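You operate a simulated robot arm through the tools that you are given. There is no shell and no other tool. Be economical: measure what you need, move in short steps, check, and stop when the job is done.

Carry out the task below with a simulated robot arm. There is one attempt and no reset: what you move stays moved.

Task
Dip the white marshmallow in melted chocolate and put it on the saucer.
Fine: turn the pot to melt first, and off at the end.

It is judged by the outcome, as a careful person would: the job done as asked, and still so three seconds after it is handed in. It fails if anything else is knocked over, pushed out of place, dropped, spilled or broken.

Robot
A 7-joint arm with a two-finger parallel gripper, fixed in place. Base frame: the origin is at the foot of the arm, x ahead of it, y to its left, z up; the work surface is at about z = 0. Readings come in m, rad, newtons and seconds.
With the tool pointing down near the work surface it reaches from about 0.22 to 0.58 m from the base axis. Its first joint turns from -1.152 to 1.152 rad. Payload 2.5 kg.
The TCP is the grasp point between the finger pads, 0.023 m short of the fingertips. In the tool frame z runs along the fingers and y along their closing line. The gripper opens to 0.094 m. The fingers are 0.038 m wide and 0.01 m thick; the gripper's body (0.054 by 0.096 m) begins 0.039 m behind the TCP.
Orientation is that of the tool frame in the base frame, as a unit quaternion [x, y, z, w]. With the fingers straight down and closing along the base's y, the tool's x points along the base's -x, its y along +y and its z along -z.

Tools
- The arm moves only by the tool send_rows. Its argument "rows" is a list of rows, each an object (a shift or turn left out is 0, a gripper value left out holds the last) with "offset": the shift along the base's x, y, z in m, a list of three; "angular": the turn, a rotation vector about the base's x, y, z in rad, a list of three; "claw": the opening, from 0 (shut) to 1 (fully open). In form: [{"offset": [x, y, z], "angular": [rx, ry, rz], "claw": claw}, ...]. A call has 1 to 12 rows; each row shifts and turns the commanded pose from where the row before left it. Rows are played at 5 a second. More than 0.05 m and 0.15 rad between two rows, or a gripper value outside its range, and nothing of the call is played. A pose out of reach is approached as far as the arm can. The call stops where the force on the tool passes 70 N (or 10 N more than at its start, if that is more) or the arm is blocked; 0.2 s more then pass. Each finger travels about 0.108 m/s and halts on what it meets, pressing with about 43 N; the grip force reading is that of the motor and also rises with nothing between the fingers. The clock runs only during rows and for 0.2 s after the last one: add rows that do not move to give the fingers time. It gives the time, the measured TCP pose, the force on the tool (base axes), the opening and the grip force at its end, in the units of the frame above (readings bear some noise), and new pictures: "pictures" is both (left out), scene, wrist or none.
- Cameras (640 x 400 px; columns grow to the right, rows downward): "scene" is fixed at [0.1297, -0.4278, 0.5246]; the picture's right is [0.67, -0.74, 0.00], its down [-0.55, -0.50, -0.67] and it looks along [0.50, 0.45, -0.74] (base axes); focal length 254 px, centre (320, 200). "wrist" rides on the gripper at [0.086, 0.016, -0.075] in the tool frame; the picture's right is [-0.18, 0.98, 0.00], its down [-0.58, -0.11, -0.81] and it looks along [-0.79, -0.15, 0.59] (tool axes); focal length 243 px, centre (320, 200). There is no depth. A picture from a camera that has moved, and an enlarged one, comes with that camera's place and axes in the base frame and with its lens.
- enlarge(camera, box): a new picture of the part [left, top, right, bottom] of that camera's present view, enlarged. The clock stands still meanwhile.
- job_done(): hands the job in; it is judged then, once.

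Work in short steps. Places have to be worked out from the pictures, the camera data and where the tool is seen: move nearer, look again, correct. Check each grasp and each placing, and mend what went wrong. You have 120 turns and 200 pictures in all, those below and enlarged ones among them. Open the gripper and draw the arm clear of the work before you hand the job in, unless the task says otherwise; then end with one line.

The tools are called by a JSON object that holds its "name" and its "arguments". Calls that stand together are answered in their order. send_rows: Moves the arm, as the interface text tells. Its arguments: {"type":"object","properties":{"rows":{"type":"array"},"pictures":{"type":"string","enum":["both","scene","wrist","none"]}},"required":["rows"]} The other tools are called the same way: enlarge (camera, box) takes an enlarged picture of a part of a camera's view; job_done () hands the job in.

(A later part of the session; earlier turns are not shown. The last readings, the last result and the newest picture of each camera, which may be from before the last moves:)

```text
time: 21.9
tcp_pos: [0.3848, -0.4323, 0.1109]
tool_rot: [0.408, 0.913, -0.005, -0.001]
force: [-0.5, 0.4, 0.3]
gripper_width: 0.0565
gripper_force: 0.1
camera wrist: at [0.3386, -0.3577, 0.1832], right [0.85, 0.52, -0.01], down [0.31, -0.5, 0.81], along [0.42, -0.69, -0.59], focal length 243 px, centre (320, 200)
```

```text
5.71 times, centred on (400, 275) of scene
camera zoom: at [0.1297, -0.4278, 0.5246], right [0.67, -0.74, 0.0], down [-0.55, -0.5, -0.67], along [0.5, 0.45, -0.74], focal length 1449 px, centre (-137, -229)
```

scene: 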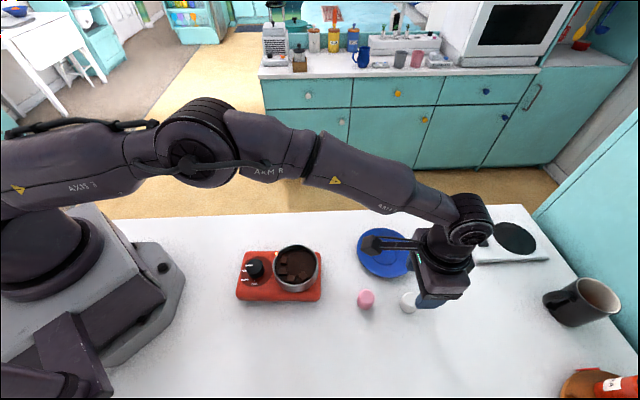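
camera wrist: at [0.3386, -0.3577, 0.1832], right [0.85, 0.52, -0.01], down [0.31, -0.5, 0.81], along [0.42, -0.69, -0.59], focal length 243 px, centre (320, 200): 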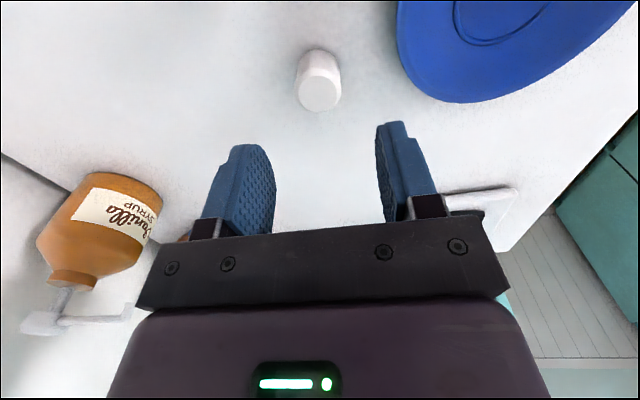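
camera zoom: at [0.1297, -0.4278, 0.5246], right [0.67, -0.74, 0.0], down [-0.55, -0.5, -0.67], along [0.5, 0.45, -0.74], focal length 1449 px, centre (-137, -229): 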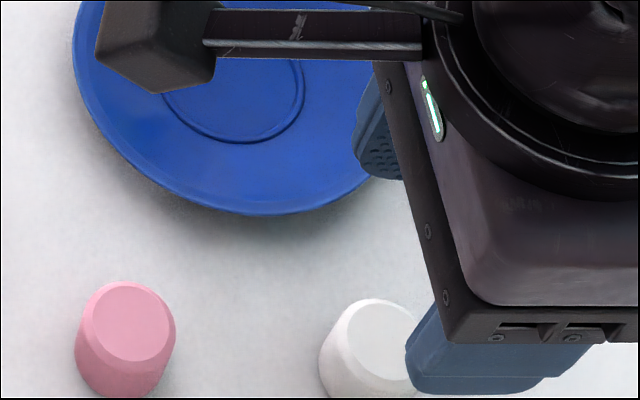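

It's nearly centred; it needs about 4 mm more forward. I'll nudge and lower to z≈0.065, just above it, to check.

{"name": "send_rows", "arguments": {"rows": [{"offset": [0.001, -0.002, -0.015]}, {"offset": [0.001, -0.0015, -0.015]}, {"offset": [0, 0, -0.014]}, {}, {}], "pictures": "none"}}

{"name": "enlarge", "arguments": {"camera": "wrist", "box": [190, 60, 430, 220]}}

{"name": "enlarge", "arguments": {"camera": "scene", "box": [350, 240, 450, 310]}}

```text
time: 23.1
tcp_pos: [0.3871, -0.4358, 0.0647]
tool_rot: [0.407, 0.913, -0.005, -0.001]
force: [0.3, 0.7, -0.2]
gripper_width: 0.0563
gripper_force: 0.1
```

```text
2.50 times, centred on (310, 140) of wrist
camera zoom: at [0.3404, -0.3601, 0.1379], right [0.85, 0.52, -0.01], down [0.31, -0.5, 0.81], along [0.42, -0.69, -0.59], focal length 606 px, centre (345, 350)
```

zoom: 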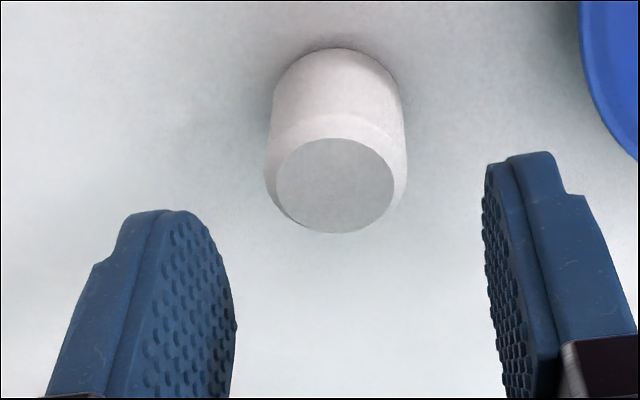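

```text
5.71 times, centred on (400, 275) of scene
camera zoom: at [0.1297, -0.4278, 0.5246], right [0.67, -0.74, 0.0], down [-0.55, -0.5, -0.67], along [0.5, 0.45, -0.74], focal length 1449 px, centre (-137, -229)
```

zoom: 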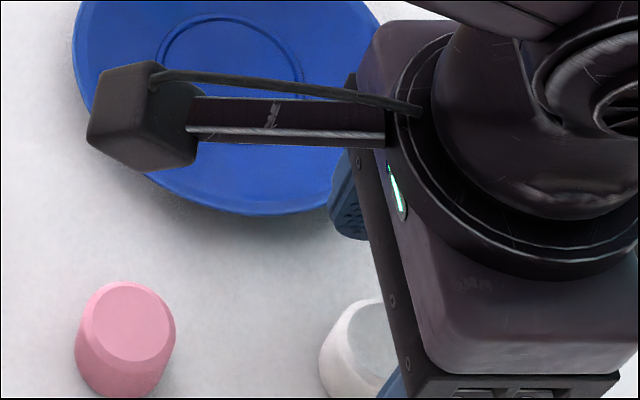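

It's aligned and the saucer-side finger has about 16 mm clearance. I'll lower to z≈0.039 to grip only the upper half, then close gently.

{"name": "send_rows", "arguments": {"rows": [{"offset": [-0.0013, -0.0008, -0.008]}, {"offset": [0, 0, -0.009]}, {"offset": [0, 0, -0.009]}, {}, {"claw": 0.26}, {}, {}], "pictures": "none"}}

{"name": "enlarge", "arguments": {"camera": "wrist", "box": [190, 60, 430, 220]}}

```text
time: 24.6
tcp_pos: [0.3839, -0.4369, 0.0422]
tool_rot: [0.408, 0.913, -0.005, 0.0]
force: [-0.9, -0.4, -0.7]
gripper_width: 0.0263
gripper_force: 2.6
```

```text
2.50 times, centred on (310, 140) of wrist
camera zoom: at [0.3385, -0.3619, 0.1138], right [0.85, 0.52, -0.01], down [0.31, -0.5, 0.81], along [0.42, -0.69, -0.59], focal length 606 px, centre (345, 350)
```

zoom: 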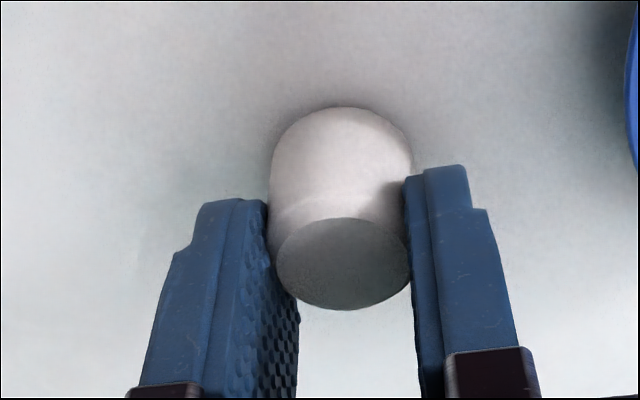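

The fingers are around its upper half with a light grip. I'll tighten slightly and lift to check the hold.

{"name": "send_rows", "arguments": {"rows": [{"claw": 0.2}, {}, {"offset": [0, 0, 0.02]}, {"offset": [0, 0, 0.03]}, {"offset": [0, 0, 0.04]}, {"offset": [-0.01, 0.01, 0.04]}, {}]}}

{"name": "enlarge", "arguments": {"camera": "wrist", "box": [190, 60, 430, 220]}}

{"name": "enlarge", "arguments": {"camera": "scene", "box": [230, 235, 330, 305]}}

```text
time: 26.2
tcp_pos: [0.37, -0.4269, 0.1715]
tool_rot: [0.407, 0.913, -0.005, -0.001]
force: [0.7, -0.1, 0.4]
gripper_width: 0.0212
gripper_force: 42.7
camera wrist: at [0.3238, -0.3519, 0.2443], right [0.85, 0.52, -0.01], down [0.31, -0.5, 0.81], along [0.42, -0.69, -0.59], focal length 243 px, centre (320, 200)
```

scene: 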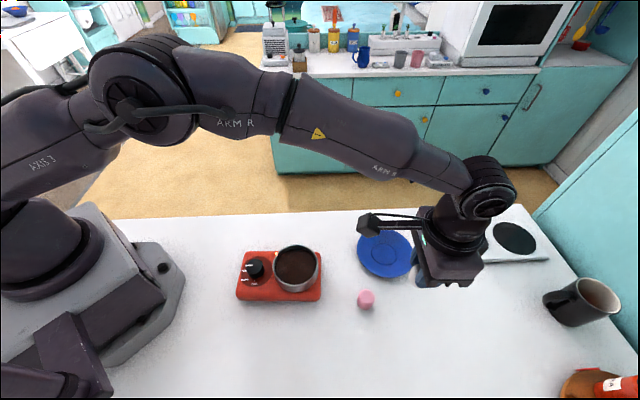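
wrist: 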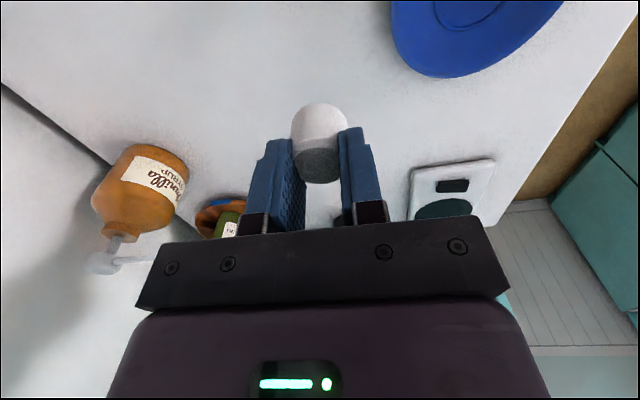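

```text
2.50 times, centred on (310, 140) of wrist
camera zoom: at [0.3238, -0.3519, 0.2443], right [0.85, 0.52, -0.01], down [0.31, -0.5, 0.81], along [0.42, -0.69, -0.59], focal length 606 px, centre (345, 350)
```

zoom: 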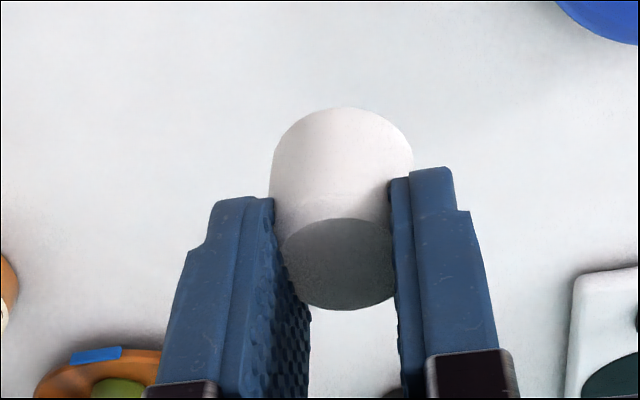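

```text
5.71 times, centred on (280, 270) of scene
camera zoom: at [0.1297, -0.4278, 0.5246], right [0.67, -0.74, 0.0], down [-0.55, -0.5, -0.67], along [0.5, 0.45, -0.74], focal length 1449 px, centre (549, -200)
```

zoom: 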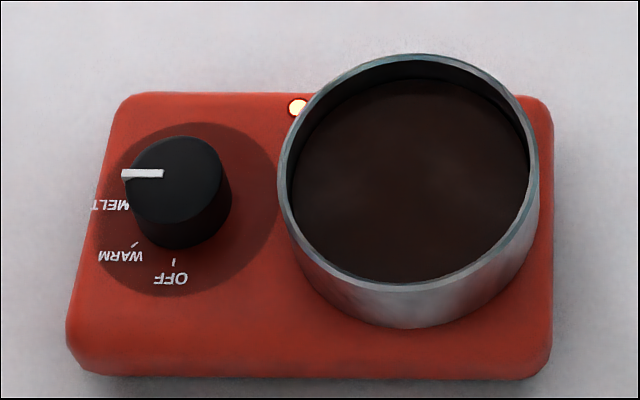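

The chocolate is fully melted and the marshmallow is firmly held with about 18 mm showing below the fingertips. I'll carry it over the pot, centre about (0.273,-0.230).

{"name": "send_rows", "arguments": {"rows": [{"offset": [-0.0162, 0.0328, 0]}, {"offset": [-0.0162, 0.0328, 0]}, {"offset": [-0.0162, 0.0328, 0]}, {"offset": [-0.0162, 0.0328, 0]}, {"offset": [-0.0162, 0.0328, 0]}, {"offset": [-0.016, 0.0329, 0]}, {}, {}]}}

{"name": "enlarge", "arguments": {"camera": "scene", "box": [230, 215, 330, 305]}}

```text
time: 28.1
tcp_pos: [0.2758, -0.2317, 0.1699]
tool_rot: [0.407, 0.913, -0.005, -0.002]
force: [0.5, 1.0, 0.2]
gripper_width: 0.0212
gripper_force: 42.4
camera wrist: at [0.2291, -0.1567, 0.2431], right [0.85, 0.52, -0.01], down [0.31, -0.5, 0.81], along [0.42, -0.69, -0.59], focal length 243 px, centre (320, 200)
```

scene: 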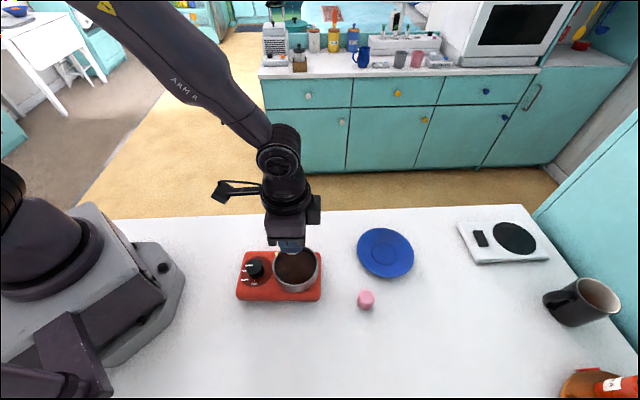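
wrist: 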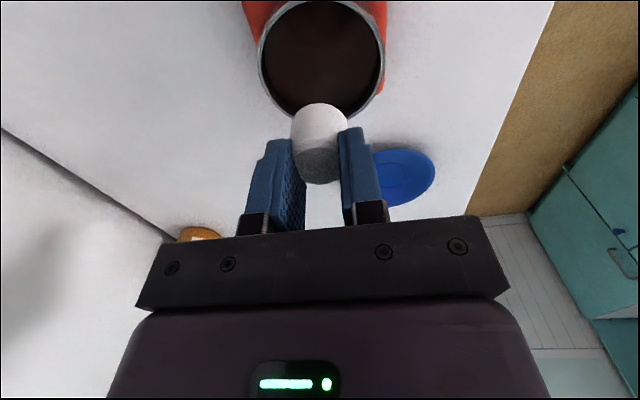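

```text
4.44 times, centred on (280, 260) of scene
camera zoom: at [0.1297, -0.4278, 0.5246], right [0.67, -0.74, 0.0], down [-0.55, -0.5, -0.67], along [0.5, 0.45, -0.74], focal length 1127 px, centre (498, -67)
```

zoom: 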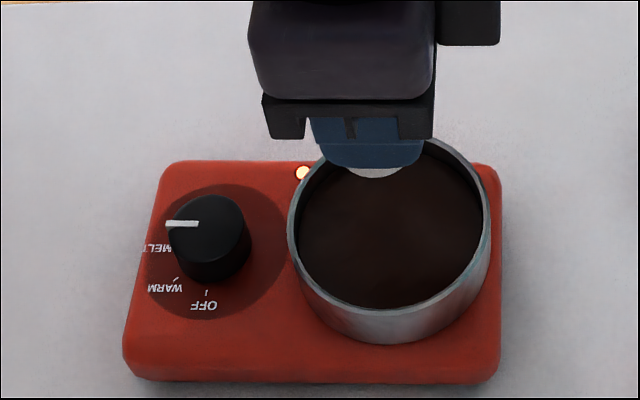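

The wrist view puts the pot centre slightly nearer the robot, about (0.2715,-0.227). I'll shift and lower to z≈0.108, with the marshmallow bottom at about 0.067.

{"name": "send_rows", "arguments": {"rows": [{"offset": [-0.004, 0.005, -0.02]}, {"offset": [0, 0, -0.022]}, {"offset": [0, 0, -0.02]}, {}], "pictures": "none"}}

{"name": "enlarge", "arguments": {"camera": "scene", "box": [230, 215, 330, 305]}}

{"name": "enlarge", "arguments": {"camera": "wrist", "box": [190, 20, 430, 220]}}

```text
time: 29.1
tcp_pos: [0.2701, -0.2244, 0.1077]
tool_rot: [0.407, 0.914, -0.005, -0.001]
force: [0.3, 0.1, -0.5]
gripper_width: 0.0276
gripper_force: 43.1
```

```text
4.44 times, centred on (280, 260) of scene
camera zoom: at [0.1297, -0.4278, 0.5246], right [0.67, -0.74, 0.0], down [-0.55, -0.5, -0.67], along [0.5, 0.45, -0.74], focal length 1127 px, centre (498, -67)
```

zoom: 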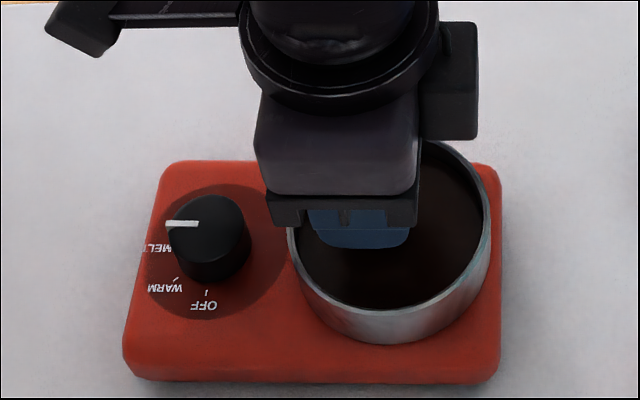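

```text
2.00 times, centred on (310, 120) of wrist
camera zoom: at [0.2245, -0.1494, 0.1808], right [0.85, 0.52, -0.01], down [0.31, -0.5, 0.81], along [0.42, -0.69, -0.59], focal length 485 px, centre (340, 360)
```

zoom: 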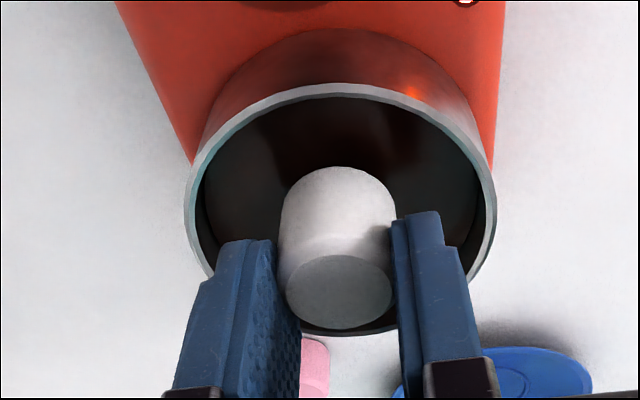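

The marshmallow is centred in the pot opening. I'll lower by 12 mm and check the contact with the chocolate.

{"name": "send_rows", "arguments": {"rows": [{"offset": [0, 0, -0.006]}, {"offset": [0, 0, -0.006]}, {}], "pictures": "none"}}

{"name": "enlarge", "arguments": {"camera": "wrist", "box": [190, 20, 430, 220]}}

{"name": "enlarge", "arguments": {"camera": "scene", "box": [260, 235, 330, 300]}}

```text
time: 29.9
tcp_pos: [0.2719, -0.2249, 0.0952]
tool_rot: [0.407, 0.913, -0.006, 0.001]
force: [-5.1, 1.7, 36.0]
gripper_width: 0.028
gripper_force: 42.5
```

```text
2.00 times, centred on (310, 120) of wrist
camera zoom: at [0.2259, -0.1506, 0.1683], right [0.85, 0.52, -0.01], down [0.31, -0.5, 0.81], along [0.42, -0.7, -0.58], focal length 485 px, centre (340, 360)
```

zoom: 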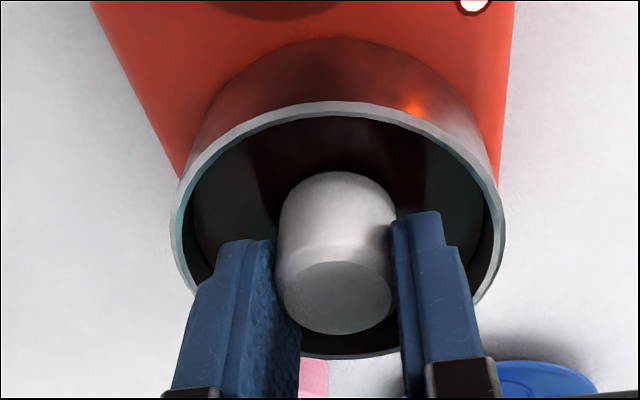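

```text
6.15 times, centred on (295, 268) of scene
camera zoom: at [0.1296, -0.4277, 0.5247], right [0.67, -0.74, 0.0], down [-0.55, -0.5, -0.67], along [0.5, 0.45, -0.74], focal length 1560 px, centre (474, -215)
```

zoom: 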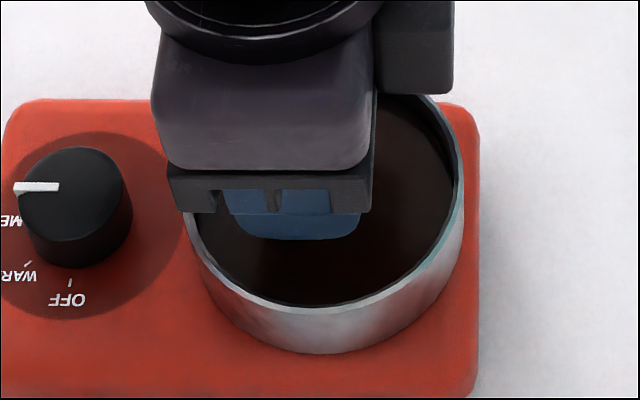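

The force is 36 N upward, so the marshmallow has met something firm, probably the pot floor or thick chocolate. I'll lift and inspect it.

{"name": "send_rows", "arguments": {"rows": [{"offset": [0, 0, 0.02]}, {"offset": [0, 0, 0.03]}, {"offset": [0, 0, 0.03]}, {}], "pictures": "none"}}

{"name": "enlarge", "arguments": {"camera": "wrist", "box": [190, 20, 430, 220]}}

{"name": "enlarge", "arguments": {"camera": "scene", "box": [250, 215, 330, 300]}}

```text
time: 30.9
tcp_pos: [0.2697, -0.2239, 0.1733]
tool_rot: [0.407, 0.913, -0.005, -0.001]
force: [-0.7, -1.3, 0.1]
gripper_width: 0.0277
gripper_force: 42.9
```

```text
2.00 times, centred on (310, 120) of wrist
camera zoom: at [0.2238, -0.1486, 0.2469], right [0.85, 0.52, -0.01], down [0.31, -0.5, 0.81], along [0.42, -0.69, -0.59], focal length 485 px, centre (340, 360)
```

zoom: 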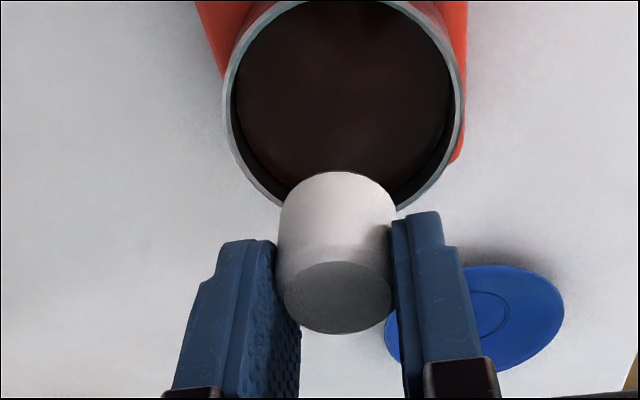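

```text
4.71 times, centred on (290, 258) of scene
camera zoom: at [0.1297, -0.4278, 0.5246], right [0.67, -0.74, 0.0], down [-0.55, -0.5, -0.67], along [0.5, 0.45, -0.74], focal length 1193 px, centre (461, -71)
```

zoom: 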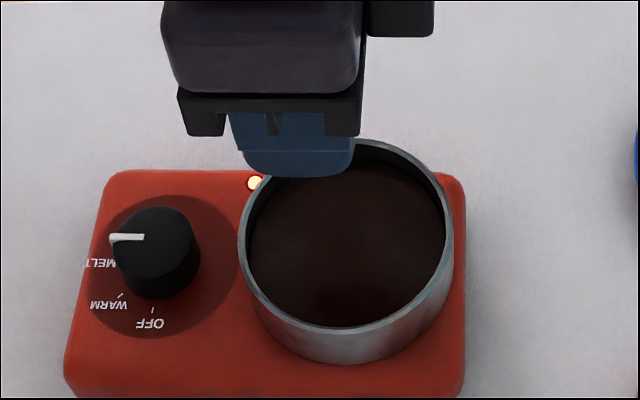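

The visible side is still white. I'll zoom in on its lower edge for any coating.

{"name": "enlarge", "arguments": {"camera": "wrist", "box": [285, 95, 365, 145]}}

{"name": "enlarge", "arguments": {"camera": "scene", "box": [285, 235, 335, 295]}}

```text
8.00 times, centred on (325, 120) of wrist
camera zoom: at [0.2238, -0.1486, 0.2469], right [0.85, 0.52, -0.01], down [0.31, -0.5, 0.81], along [0.42, -0.69, -0.59], focal length 1941 px, centre (280, 840)
```

zoom: 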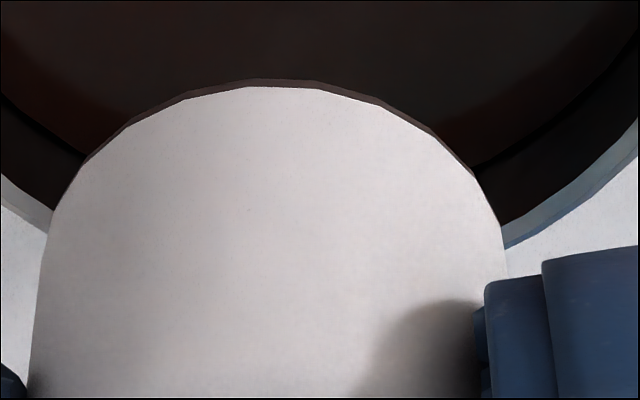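

```text
6.67 times, centred on (310, 265) of scene
camera zoom: at [0.1297, -0.4278, 0.5246], right [0.67, -0.74, 0.0], down [-0.55, -0.5, -0.67], along [0.5, 0.45, -0.74], focal length 1690 px, centre (387, -233)
```

zoom: 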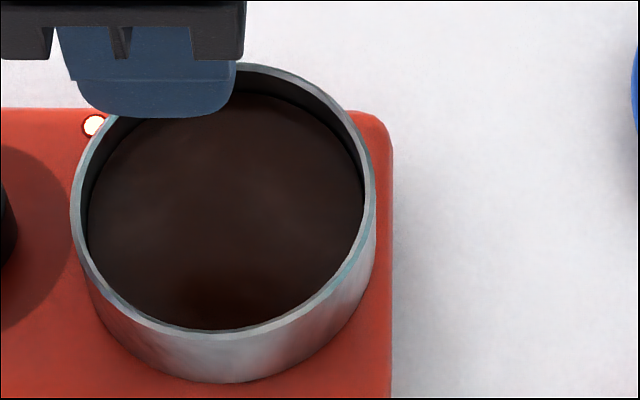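

There's a thin brown film only on the very bottom, so the coating depends on depth. I'll lower again slowly, watching the force to tell the pot floor from resistance in the liquid.

{"name": "send_rows", "arguments": {"rows": [{"offset": [0.001, -0.001, -0.03]}, {"offset": [0, 0, -0.03]}, {"offset": [0, 0, -0.012]}, {"offset": [0, 0, -0.002]}, {}, {}], "pictures": "none"}}

{"name": "send_rows", "arguments": {"rows": [{"offset": [0, 0, -0.002]}, {}, {}], "pictures": "none"}}

{"name": "send_rows", "arguments": {"rows": [{"offset": [0, 0, -0.002]}, {}, {}], "pictures": "none"}}

{"name": "enlarge", "arguments": {"camera": "wrist", "box": [240, 60, 400, 200]}}

```text
time: 32.2
tcp_pos: [0.272, -0.2255, 0.1026]
tool_rot: [0.407, 0.913, -0.005, -0.002]
force: [-0.7, 0.5, 0.6]
gripper_width: 0.0274
gripper_force: 42.8
```

```text
time: 33.0
tcp_pos: [0.2728, -0.2265, 0.1009]
tool_rot: [0.408, 0.913, -0.005, -0.001]
force: [-0.4, -0.1, -0.9]
gripper_width: 0.0281
gripper_force: 43.3
```

```text
time: 33.9
tcp_pos: [0.274, -0.226, 0.0991]
tool_rot: [0.408, 0.913, -0.004, -0.002]
force: [0.6, -0.2, 0.6]
gripper_width: 0.028
gripper_force: 43.2
```

```text
2.86 times, centred on (320, 130) of wrist
camera zoom: at [0.2274, -0.1513, 0.1713], right [0.85, 0.52, -0.01], down [0.31, -0.5, 0.81], along [0.42, -0.69, -0.59], focal length 693 px, centre (320, 400)
```

zoom: 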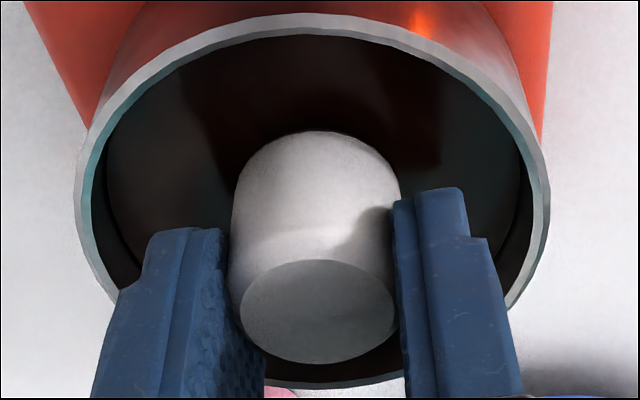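

No contact yet at 0.099. I'll continue in 2 mm steps.

{"name": "send_rows", "arguments": {"rows": [{"offset": [0, 0, -0.002]}, {}], "pictures": "none"}}

{"name": "send_rows", "arguments": {"rows": [{"offset": [0, 0, -0.001]}, {}], "pictures": "none"}}

{"name": "send_rows", "arguments": {"rows": [{"offset": [0, 0, -0.001]}, {}], "pictures": "none"}}

{"name": "enlarge", "arguments": {"camera": "wrist", "box": [240, 60, 400, 200]}}

{"name": "enlarge", "arguments": {"camera": "scene", "box": [240, 215, 330, 300]}}

```text
time: 34.5
tcp_pos: [0.2733, -0.2268, 0.0974]
tool_rot: [0.407, 0.913, -0.006, -0.001]
force: [-0.8, -0.1, 3.7]
gripper_width: 0.0278
gripper_force: 42.4
```

```text
time: 35.0
tcp_pos: [0.2745, -0.2266, 0.0963]
tool_rot: [0.408, 0.913, -0.006, 0.0]
force: [1.0, 1.5, 15.2]
gripper_width: 0.0278
gripper_force: 42.7
```

```text
time: 35.6
tcp_pos: [0.2725, -0.226, 0.095]
tool_rot: [0.407, 0.913, -0.006, 0.0]
force: [1.6, 1.4, 31.4]
gripper_width: 0.0277
gripper_force: 43.3
```

```text
2.86 times, centred on (320, 130) of wrist
camera zoom: at [0.2272, -0.1522, 0.1681], right [0.85, 0.52, -0.01], down [0.31, -0.5, 0.81], along [0.42, -0.7, -0.59], focal length 693 px, centre (320, 400)
```

zoom: 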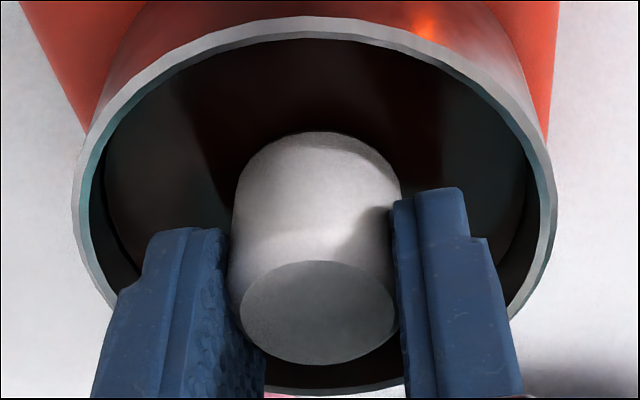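

```text
4.71 times, centred on (285, 258) of scene
camera zoom: at [0.1296, -0.4278, 0.5247], right [0.67, -0.74, 0.0], down [-0.55, -0.5, -0.67], along [0.5, 0.45, -0.74], focal length 1193 px, centre (485, -71)
```

zoom: 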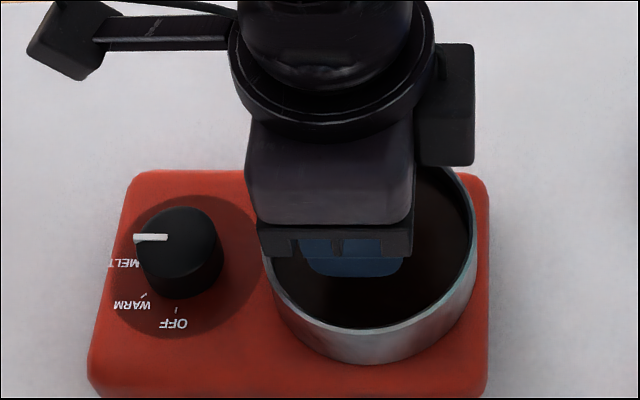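

The contact is stiff at about 14 N/mm. The chocolate may not be soft through yet, so I'll ease up 1 mm, wait a few seconds in light contact and see if the force changes.

{"name": "send_rows", "arguments": {"rows": [{"offset": [0, 0, 0.001]}, {}, {}, {}, {}, {}, {}, {}, {}, {}, {}, {}], "pictures": "none"}}

{"name": "send_rows", "arguments": {"rows": [{}, {}, {}, {}, {}, {}, {}, {}, {}, {}, {}, {}], "pictures": "none"}}

{"name": "enlarge", "arguments": {"camera": "wrist", "box": [280, 80, 380, 150]}}

```text
time: 38.2
tcp_pos: [0.2728, -0.2271, 0.0969]
tool_rot: [0.407, 0.913, -0.006, -0.001]
force: [-1.7, 0.4, 7.2]
gripper_width: 0.0279
gripper_force: 42.9
```

```text
time: 40.9
tcp_pos: [0.2722, -0.2258, 0.0957]
tool_rot: [0.407, 0.913, -0.006, -0.001]
force: [-0.4, 0.2, 1.7]
gripper_width: 0.0279
gripper_force: 43.1
```

```text
5.71 times, centred on (330, 115) of wrist
camera zoom: at [0.2264, -0.1513, 0.1685], right [0.85, 0.52, -0.01], down [0.31, -0.5, 0.81], along [0.42, -0.69, -0.59], focal length 1386 px, centre (263, 686)
```

zoom: 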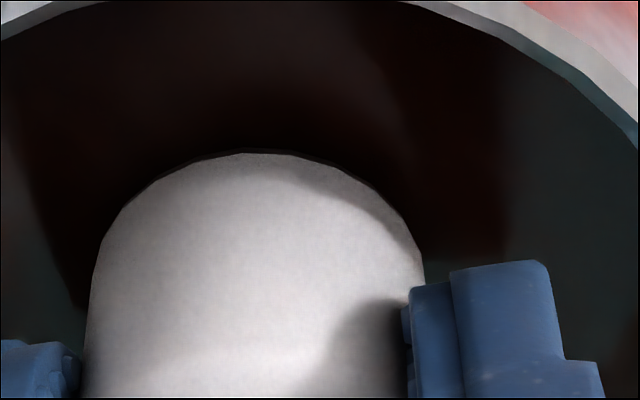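

The force decayed, so the marshmallow is creeping up in the grip against a solid floor. I'll lift and look at the coating again.

{"name": "send_rows", "arguments": {"rows": [{"offset": [0, 0, 0.02]}, {"offset": [0, 0, 0.03]}, {"offset": [0, 0, 0.03]}, {}]}}

{"name": "enlarge", "arguments": {"camera": "wrist", "box": [285, 95, 365, 145]}}

{"name": "enlarge", "arguments": {"camera": "scene", "box": [250, 225, 330, 300]}}

```text
time: 41.9
tcp_pos: [0.2726, -0.2291, 0.1755]
tool_rot: [0.408, 0.913, -0.006, -0.001]
force: [-0.9, 0.0, -0.1]
gripper_width: 0.0279
gripper_force: 42.9
camera wrist: at [0.2269, -0.1538, 0.2491], right [0.85, 0.52, -0.01], down [0.31, -0.5, 0.81], along [0.42, -0.69, -0.59], focal length 243 px, centre (320, 200)
```

scene: 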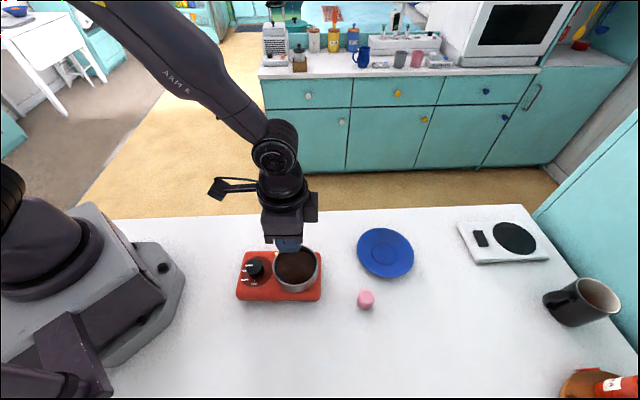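
wrist: 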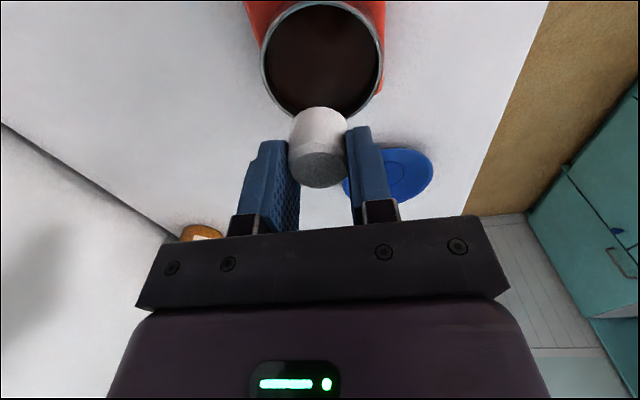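

```text
8.00 times, centred on (325, 120) of wrist
camera zoom: at [0.2269, -0.1538, 0.2491], right [0.85, 0.52, -0.01], down [0.31, -0.5, 0.81], along [0.42, -0.69, -0.59], focal length 1941 px, centre (280, 840)
```

zoom: 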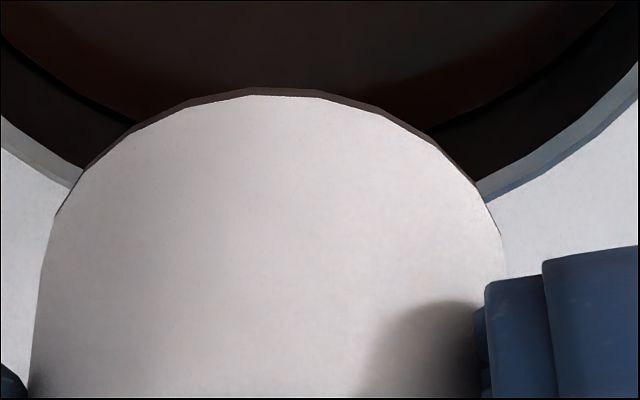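

```text
5.33 times, centred on (290, 262) of scene
camera zoom: at [0.1297, -0.4278, 0.5246], right [0.67, -0.74, 0.0], down [-0.55, -0.5, -0.67], along [0.5, 0.45, -0.74], focal length 1352 px, centre (480, -133)
```

zoom: 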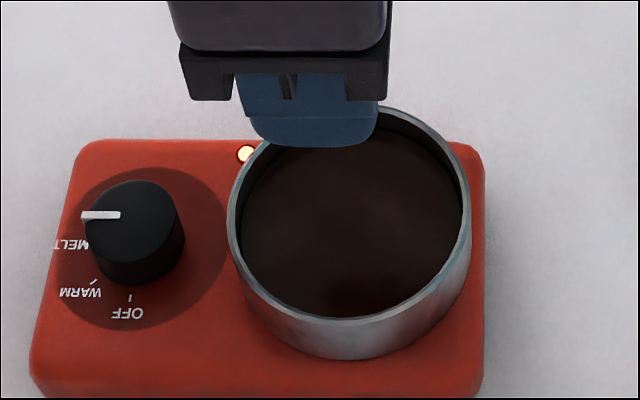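

I can't tell a real film from shading here, so I'll move off the pot over white table and view the bottom edge against a bright background.

{"name": "send_rows", "arguments": {"rows": [{"offset": [0.025, -0.03, 0]}, {"offset": [0.025, -0.03, 0]}, {"offset": [0.02, -0.03, 0]}, {}], "pictures": "none"}}

{"name": "enlarge", "arguments": {"camera": "wrist", "box": [270, 85, 370, 195]}}

{"name": "enlarge", "arguments": {"camera": "scene", "box": [300, 190, 380, 270]}}

```text
time: 42.9
tcp_pos: [0.3438, -0.3181, 0.1742]
tool_rot: [0.407, 0.913, -0.006, -0.002]
force: [-0.4, -0.2, 0.1]
gripper_width: 0.0276
gripper_force: 43.0
```

```text
3.64 times, centred on (320, 140) of wrist
camera zoom: at [0.2979, -0.2438, 0.2469], right [0.85, 0.52, -0.01], down [0.31, -0.5, 0.81], along [0.42, -0.69, -0.59], focal length 882 px, centre (320, 418)
```

zoom: 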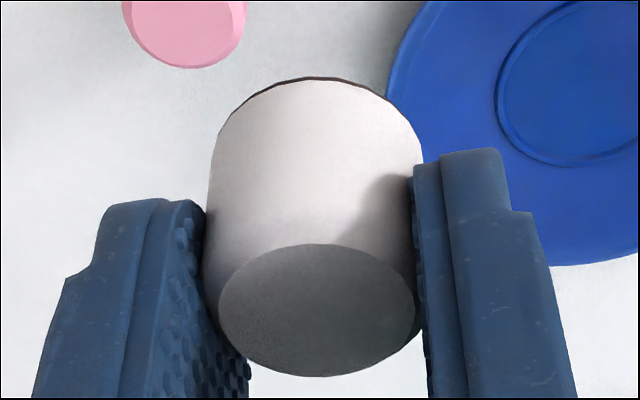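

```text
5.00 times, centred on (340, 230) of scene
camera zoom: at [0.1297, -0.4278, 0.5246], right [0.67, -0.74, 0.0], down [-0.55, -0.5, -0.67], along [0.5, 0.45, -0.74], focal length 1268 px, centre (220, 50)
```

zoom: 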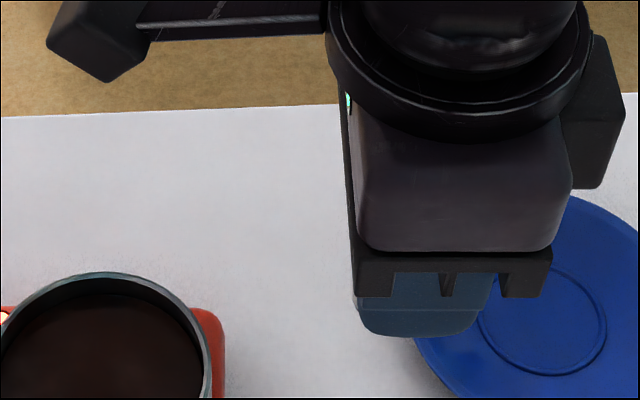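

A real dark-brown band exists, but only about 2 mm high. I'll go back and try a slightly different spot in the pot, more slowly, to see if it goes deeper now it has had more time to melt.

{"name": "send_rows", "arguments": {"rows": [{"offset": [-0.02, 0.028, 0]}, {"offset": [-0.023, 0.028, 0]}, {"offset": [-0.022, 0.027, -0.01]}, {"offset": [0, 0, -0.03]}, {"offset": [0, 0, -0.03]}, {}], "pictures": "none"}}

{"name": "enlarge", "arguments": {"camera": "wrist", "box": [220, 50, 420, 200]}}

{"name": "enlarge", "arguments": {"camera": "scene", "box": [250, 225, 330, 300]}}

```text
time: 44.2
tcp_pos: [0.2789, -0.233, 0.1018]
tool_rot: [0.407, 0.913, -0.004, -0.001]
force: [0.8, 0.9, 0.0]
gripper_width: 0.0279
gripper_force: 43.0
```

```text
2.67 times, centred on (320, 125) of wrist
camera zoom: at [0.2342, -0.1582, 0.1741], right [0.85, 0.52, -0.01], down [0.31, -0.5, 0.81], along [0.42, -0.69, -0.59], focal length 647 px, centre (320, 400)
```

zoom: 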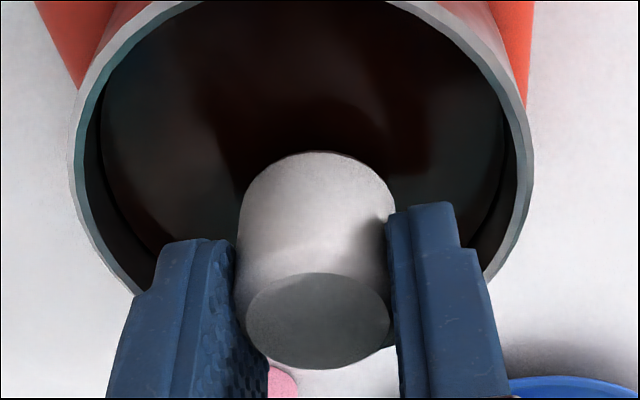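

```text
5.33 times, centred on (290, 262) of scene
camera zoom: at [0.1297, -0.4278, 0.5246], right [0.67, -0.74, 0.0], down [-0.55, -0.5, -0.67], along [0.5, 0.45, -0.74], focal length 1352 px, centre (480, -133)
```

zoom: 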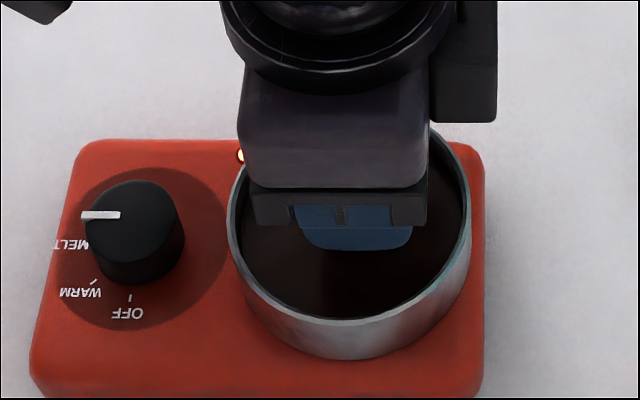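

The pot-centre estimate from the wrist was right; here the fingers get near the far rim. I'll shift toward the knob side by (-0.010,+0.012) and lower slowly.

{"name": "send_rows", "arguments": {"rows": [{"offset": [-0.01, 0.012, 0]}, {"offset": [0, 0, -0.004]}, {}, {}], "pictures": "none"}}

{"name": "send_rows", "arguments": {"rows": [{"offset": [0, 0, -0.002]}, {}], "pictures": "none"}}

{"name": "send_rows", "arguments": {"rows": [{"offset": [0, 0, -0.002]}, {}], "pictures": "none"}}

{"name": "enlarge", "arguments": {"camera": "wrist", "box": [220, 50, 420, 200]}}

{"name": "enlarge", "arguments": {"camera": "scene", "box": [250, 225, 330, 300]}}

```text
time: 45.2
tcp_pos: [0.2693, -0.2205, 0.0982]
tool_rot: [0.408, 0.913, -0.005, -0.001]
force: [-0.1, -0.1, -0.5]
gripper_width: 0.0277
gripper_force: 43.3
```

```text
time: 45.9
tcp_pos: [0.2691, -0.2205, 0.0983]
tool_rot: [0.407, 0.913, -0.005, -0.002]
force: [-0.6, 0.6, -0.2]
gripper_width: 0.0277
gripper_force: 43.2
```

```text
time: 46.5
tcp_pos: [0.2681, -0.2197, 0.0976]
tool_rot: [0.408, 0.913, -0.005, -0.001]
force: [-0.8, 0.3, 0.1]
gripper_width: 0.0276
gripper_force: 43.2
```

```text
2.67 times, centred on (320, 125) of wrist
camera zoom: at [0.222, -0.1456, 0.1695], right [0.85, 0.52, -0.01], down [0.31, -0.5, 0.81], along [0.42, -0.69, -0.59], focal length 647 px, centre (320, 400)
```

zoom: 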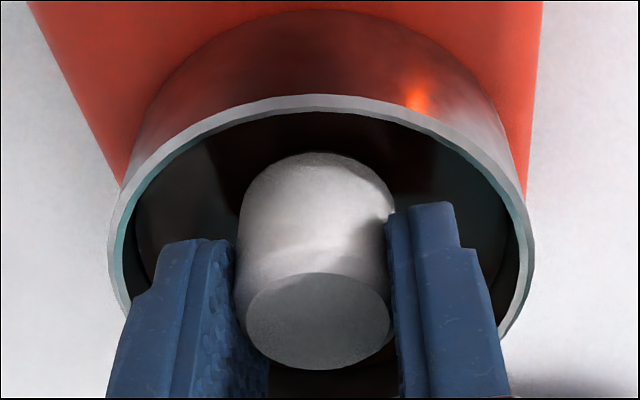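

```text
5.33 times, centred on (290, 262) of scene
camera zoom: at [0.1297, -0.4278, 0.5246], right [0.67, -0.74, 0.0], down [-0.55, -0.5, -0.67], along [0.5, 0.45, -0.74], focal length 1352 px, centre (480, -133)
```

zoom: 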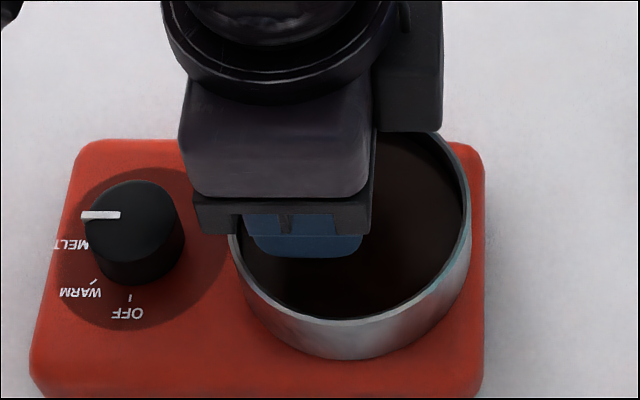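

There's no contact yet. I'll continue lowering in small steps.

{"name": "send_rows", "arguments": {"rows": [{"offset": [0, 0, -0.002]}, {}, {}], "pictures": "none"}}

{"name": "send_rows", "arguments": {"rows": [{"offset": [0, 0, -0.002]}, {}, {}], "pictures": "none"}}

{"name": "send_rows", "arguments": {"rows": [{"offset": [0, 0, -0.0015]}, {}, {}], "pictures": "none"}}

{"name": "enlarge", "arguments": {"camera": "wrist", "box": [220, 50, 420, 200]}}

```text
time: 47.2
tcp_pos: [0.2676, -0.2207, 0.0956]
tool_rot: [0.408, 0.913, -0.006, -0.001]
force: [0.4, -0.2, 3.2]
gripper_width: 0.0278
gripper_force: 43.4
```

```text
time: 48.0
tcp_pos: [0.2673, -0.221, 0.0955]
tool_rot: [0.407, 0.913, -0.005, 0.001]
force: [-0.4, 6.8, 36.0]
gripper_width: 0.0282
gripper_force: 43.0
```

```text
time: 48.9
tcp_pos: [0.2673, -0.2214, 0.0937]
tool_rot: [0.408, 0.913, -0.007, 0.002]
force: [0.8, 0.5, 39.3]
gripper_width: 0.0282
gripper_force: 43.3
```

```text
2.67 times, centred on (320, 125) of wrist
camera zoom: at [0.2215, -0.1469, 0.1655], right [0.85, 0.52, -0.01], down [0.31, -0.5, 0.81], along [0.42, -0.7, -0.58], focal length 647 px, centre (320, 400)
```

zoom: 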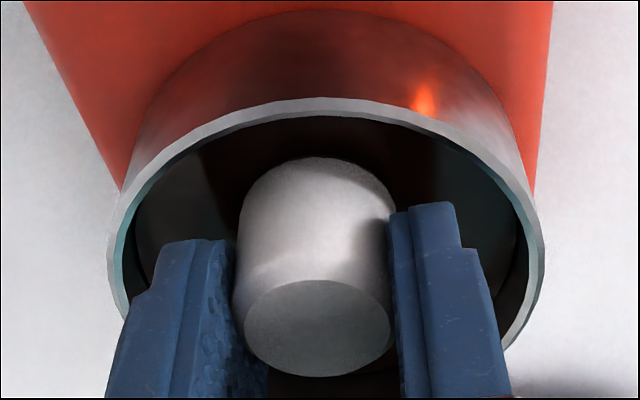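

The floor is at the same height everywhere, so the bottom is pressed fully through the chocolate layer. I'll lift out, carry it toward the saucer over white table and inspect the coating.

{"name": "send_rows", "arguments": {"rows": [{"offset": [0.003, -0.004, 0.02]}, {"offset": [0, 0, 0.03]}, {"offset": [0, 0, 0.03]}, {"offset": [0.024, -0.03, 0]}, {"offset": [0.025, -0.03, 0]}, {"offset": [0.025, -0.03, 0]}, {}], "pictures": "none"}}

{"name": "enlarge", "arguments": {"camera": "wrist", "box": [270, 85, 370, 195]}}

{"name": "enlarge", "arguments": {"camera": "scene", "box": [240, 225, 420, 320]}}

```text
time: 50.5
tcp_pos: [0.3449, -0.3176, 0.1732]
tool_rot: [0.407, 0.913, -0.005, -0.002]
force: [-0.4, 0.9, 0.1]
gripper_width: 0.0282
gripper_force: 42.7
```

```text
3.64 times, centred on (320, 140) of wrist
camera zoom: at [0.2989, -0.2421, 0.2453], right [0.85, 0.52, -0.01], down [0.31, -0.5, 0.81], along [0.42, -0.69, -0.59], focal length 882 px, centre (320, 418)
```

zoom: 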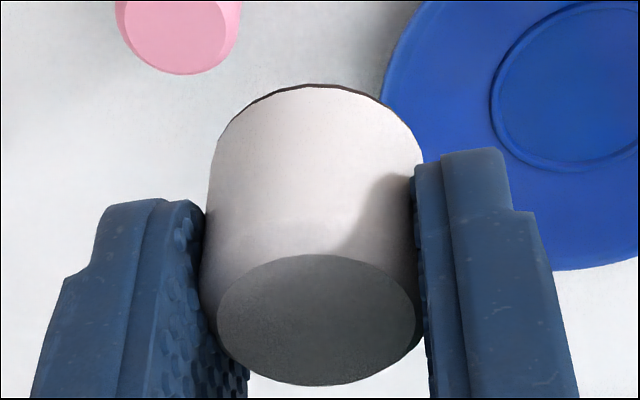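

```text
3.56 times, centred on (330, 272) of scene
camera zoom: at [0.1297, -0.4278, 0.5246], right [0.67, -0.74, 0.0], down [-0.55, -0.5, -0.67], along [0.5, 0.45, -0.74], focal length 902 px, centre (284, -58)
```

zoom: 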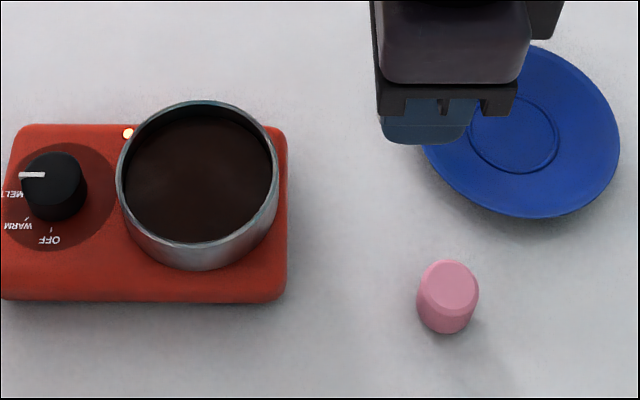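

The brown coat on the bottom is confirmed. The two estimates agree on the saucer centre at (0.4505,-0.337), so I'll move over it and lower partway.

{"name": "send_rows", "arguments": {"rows": [{"offset": [0.035, -0.0065, 0]}, {"offset": [0.035, -0.0065, 0]}, {"offset": [0.035, -0.0065, 0]}, {"offset": [0, 0, -0.03]}, {"offset": [0, 0, -0.03]}, {"offset": [0, 0, -0.03]}, {}], "pictures": "scene"}}

{"name": "enlarge", "arguments": {"camera": "wrist", "box": [160, 20, 480, 220]}}

{"name": "enlarge", "arguments": {"camera": "scene", "box": [340, 210, 440, 290]}}

```text
time: 52.0
tcp_pos: [0.4469, -0.3342, 0.0854]
tool_rot: [0.408, 0.913, -0.006, -0.001]
force: [0.9, 0.5, 1.1]
gripper_width: 0.028
gripper_force: 43.1
```

scene: 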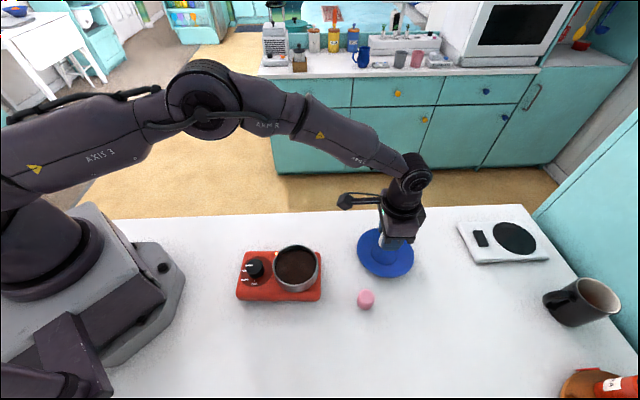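

```text
2.00 times, centred on (320, 120) of wrist
camera zoom: at [0.4012, -0.2598, 0.157], right [0.85, 0.52, -0.01], down [0.31, -0.5, 0.81], along [0.42, -0.69, -0.59], focal length 485 px, centre (320, 360)
```

zoom: 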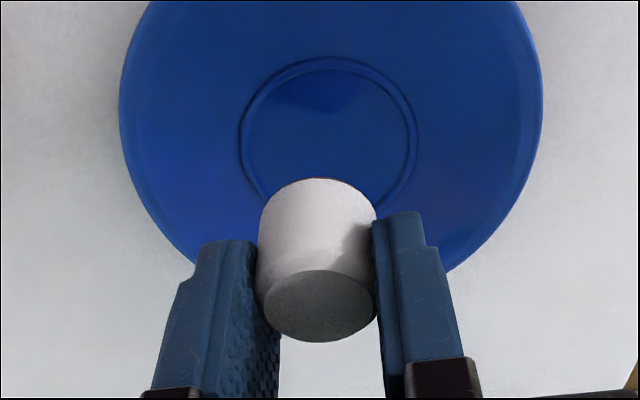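

```text
5.00 times, centred on (390, 250) of scene
camera zoom: at [0.1297, -0.4278, 0.5246], right [0.67, -0.74, 0.0], down [-0.55, -0.5, -0.67], along [0.5, 0.45, -0.74], focal length 1268 px, centre (-30, -50)
```

zoom: 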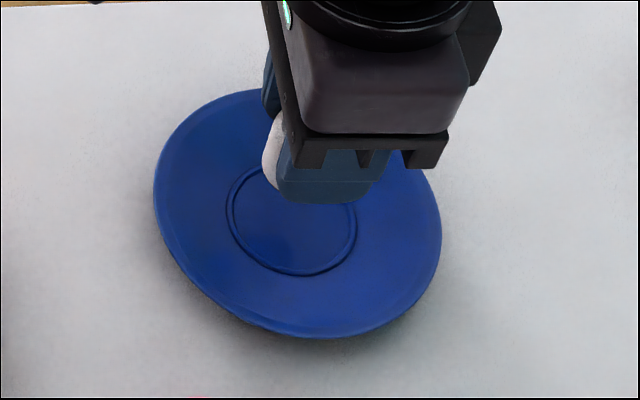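

It's centred within about 4 mm. I'll lower further, then use small steps until contact.

{"name": "send_rows", "arguments": {"rows": [{"offset": [-0.001, 0.002, -0.015]}, {"offset": [-0.001, 0.001, -0.013]}, {}, {}], "pictures": "none"}}

{"name": "enlarge", "arguments": {"camera": "wrist", "box": [160, 20, 480, 220]}}

{"name": "send_rows", "arguments": {"rows": [{"offset": [0, 0, -0.004]}, {}], "pictures": "none"}}

{"name": "send_rows", "arguments": {"rows": [{"offset": [0, 0, -0.003]}, {}], "pictures": "none"}}

```text
time: 53.0
tcp_pos: [0.447, -0.3318, 0.0549]
tool_rot: [0.408, 0.913, -0.005, -0.001]
force: [0.3, 0.6, -0.4]
gripper_width: 0.0278
gripper_force: 43.3
```

```text
2.00 times, centred on (320, 120) of wrist
camera zoom: at [0.4017, -0.2567, 0.1279], right [0.85, 0.52, -0.01], down [0.31, -0.5, 0.81], along [0.42, -0.69, -0.59], focal length 485 px, centre (320, 360)
```

zoom: 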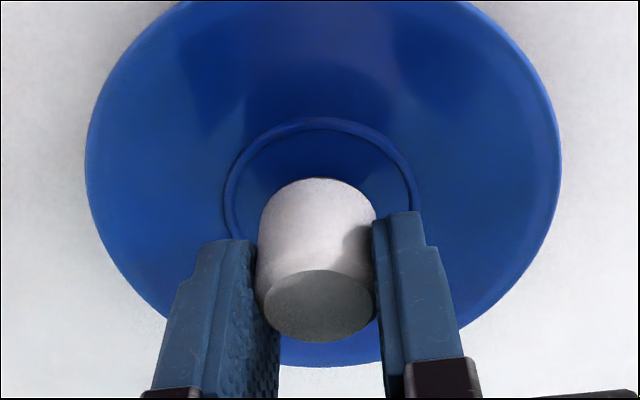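

```text
time: 53.6
tcp_pos: [0.4474, -0.33, 0.0499]
tool_rot: [0.408, 0.913, -0.006, 0.0]
force: [0.6, -0.2, 0.5]
gripper_width: 0.0282
gripper_force: 42.8
```

```text
time: 54.2
tcp_pos: [0.447, -0.3319, 0.0488]
tool_rot: [0.408, 0.913, -0.005, -0.001]
force: [-1.0, 0.1, -0.9]
gripper_width: 0.028
gripper_force: 42.8
```

No contact yet, so I'll continue in 2 mm steps.

{"name": "send_rows", "arguments": {"rows": [{"offset": [0, 0, -0.002]}, {}], "pictures": "none"}}

{"name": "send_rows", "arguments": {"rows": [{"offset": [0, 0, -0.002]}, {}], "pictures": "none"}}

{"name": "enlarge", "arguments": {"camera": "wrist", "box": [160, 20, 480, 220]}}

```text
time: 54.9
tcp_pos: [0.4474, -0.3314, 0.0468]
tool_rot: [0.408, 0.913, -0.004, -0.001]
force: [-0.3, 0.5, -0.3]
gripper_width: 0.028
gripper_force: 43.0
```

```text
time: 55.5
tcp_pos: [0.4467, -0.3309, 0.0439]
tool_rot: [0.408, 0.913, -0.005, -0.001]
force: [-0.6, -0.2, 1.7]
gripper_width: 0.0281
gripper_force: 42.7
```

```text
2.00 times, centred on (320, 120) of wrist
camera zoom: at [0.4009, -0.2565, 0.117], right [0.85, 0.52, -0.01], down [0.31, -0.5, 0.81], along [0.42, -0.69, -0.59], focal length 485 px, centre (320, 360)
```

zoom: 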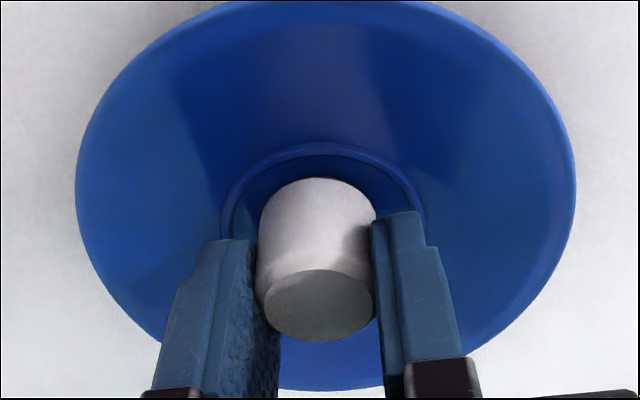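

The force is just rising; one more mm should confirm contact.

{"name": "send_rows", "arguments": {"rows": [{"offset": [0, 0, -0.001]}, {}], "pictures": "none"}}

```text
time: 56.0
tcp_pos: [0.4463, -0.3309, 0.0445]
tool_rot: [0.407, 0.913, -0.006, -0.002]
force: [0.6, 1.0, 0.1]
gripper_width: 0.028
gripper_force: 43.0
```

{"name": "send_rows", "arguments": {"rows": [{"offset": [0, 0, -0.0015]}, {}], "pictures": "none"}}

{"name": "send_rows", "arguments": {"rows": [{"offset": [0, 0, -0.0015]}, {}], "pictures": "none"}}

```text
time: 56.6
tcp_pos: [0.447, -0.3315, 0.0418]
tool_rot: [0.408, 0.913, -0.006, 0.0]
force: [-0.6, 2.2, 5.6]
gripper_width: 0.0281
gripper_force: 43.2
```

```text
time: 57.2
tcp_pos: [0.4484, -0.3321, 0.0425]
tool_rot: [0.408, 0.913, -0.006, 0.001]
force: [-0.9, 0.2, 16.9]
gripper_width: 0.0277
gripper_force: 43.5
```

Contact is made at 17 N. I'll ease up slightly, open the fingers gently and retreat upward.

{"name": "send_rows", "arguments": {"rows": [{"offset": [0, 0, 0.001]}, {"claw": 0.36}, {"claw": 0.45}, {"claw": 0.52}, {}, {}], "pictures": "none"}}

{"name": "enlarge", "arguments": {"camera": "wrist", "box": [160, 20, 480, 220]}}

```text
time: 58.6
tcp_pos: [0.446, -0.3319, 0.0419]
tool_rot: [0.407, 0.913, -0.005, -0.001]
force: [0.0, 0.3, -0.1]
gripper_width: 0.0488
gripper_force: 0.0
```

```text
2.00 times, centred on (320, 120) of wrist
camera zoom: at [0.4007, -0.2565, 0.1139], right [0.85, 0.52, -0.01], down [0.31, -0.5, 0.81], along [0.42, -0.69, -0.59], focal length 485 px, centre (320, 360)
```

zoom: 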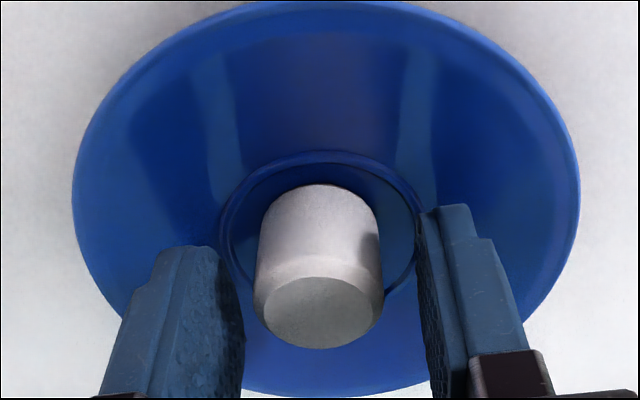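

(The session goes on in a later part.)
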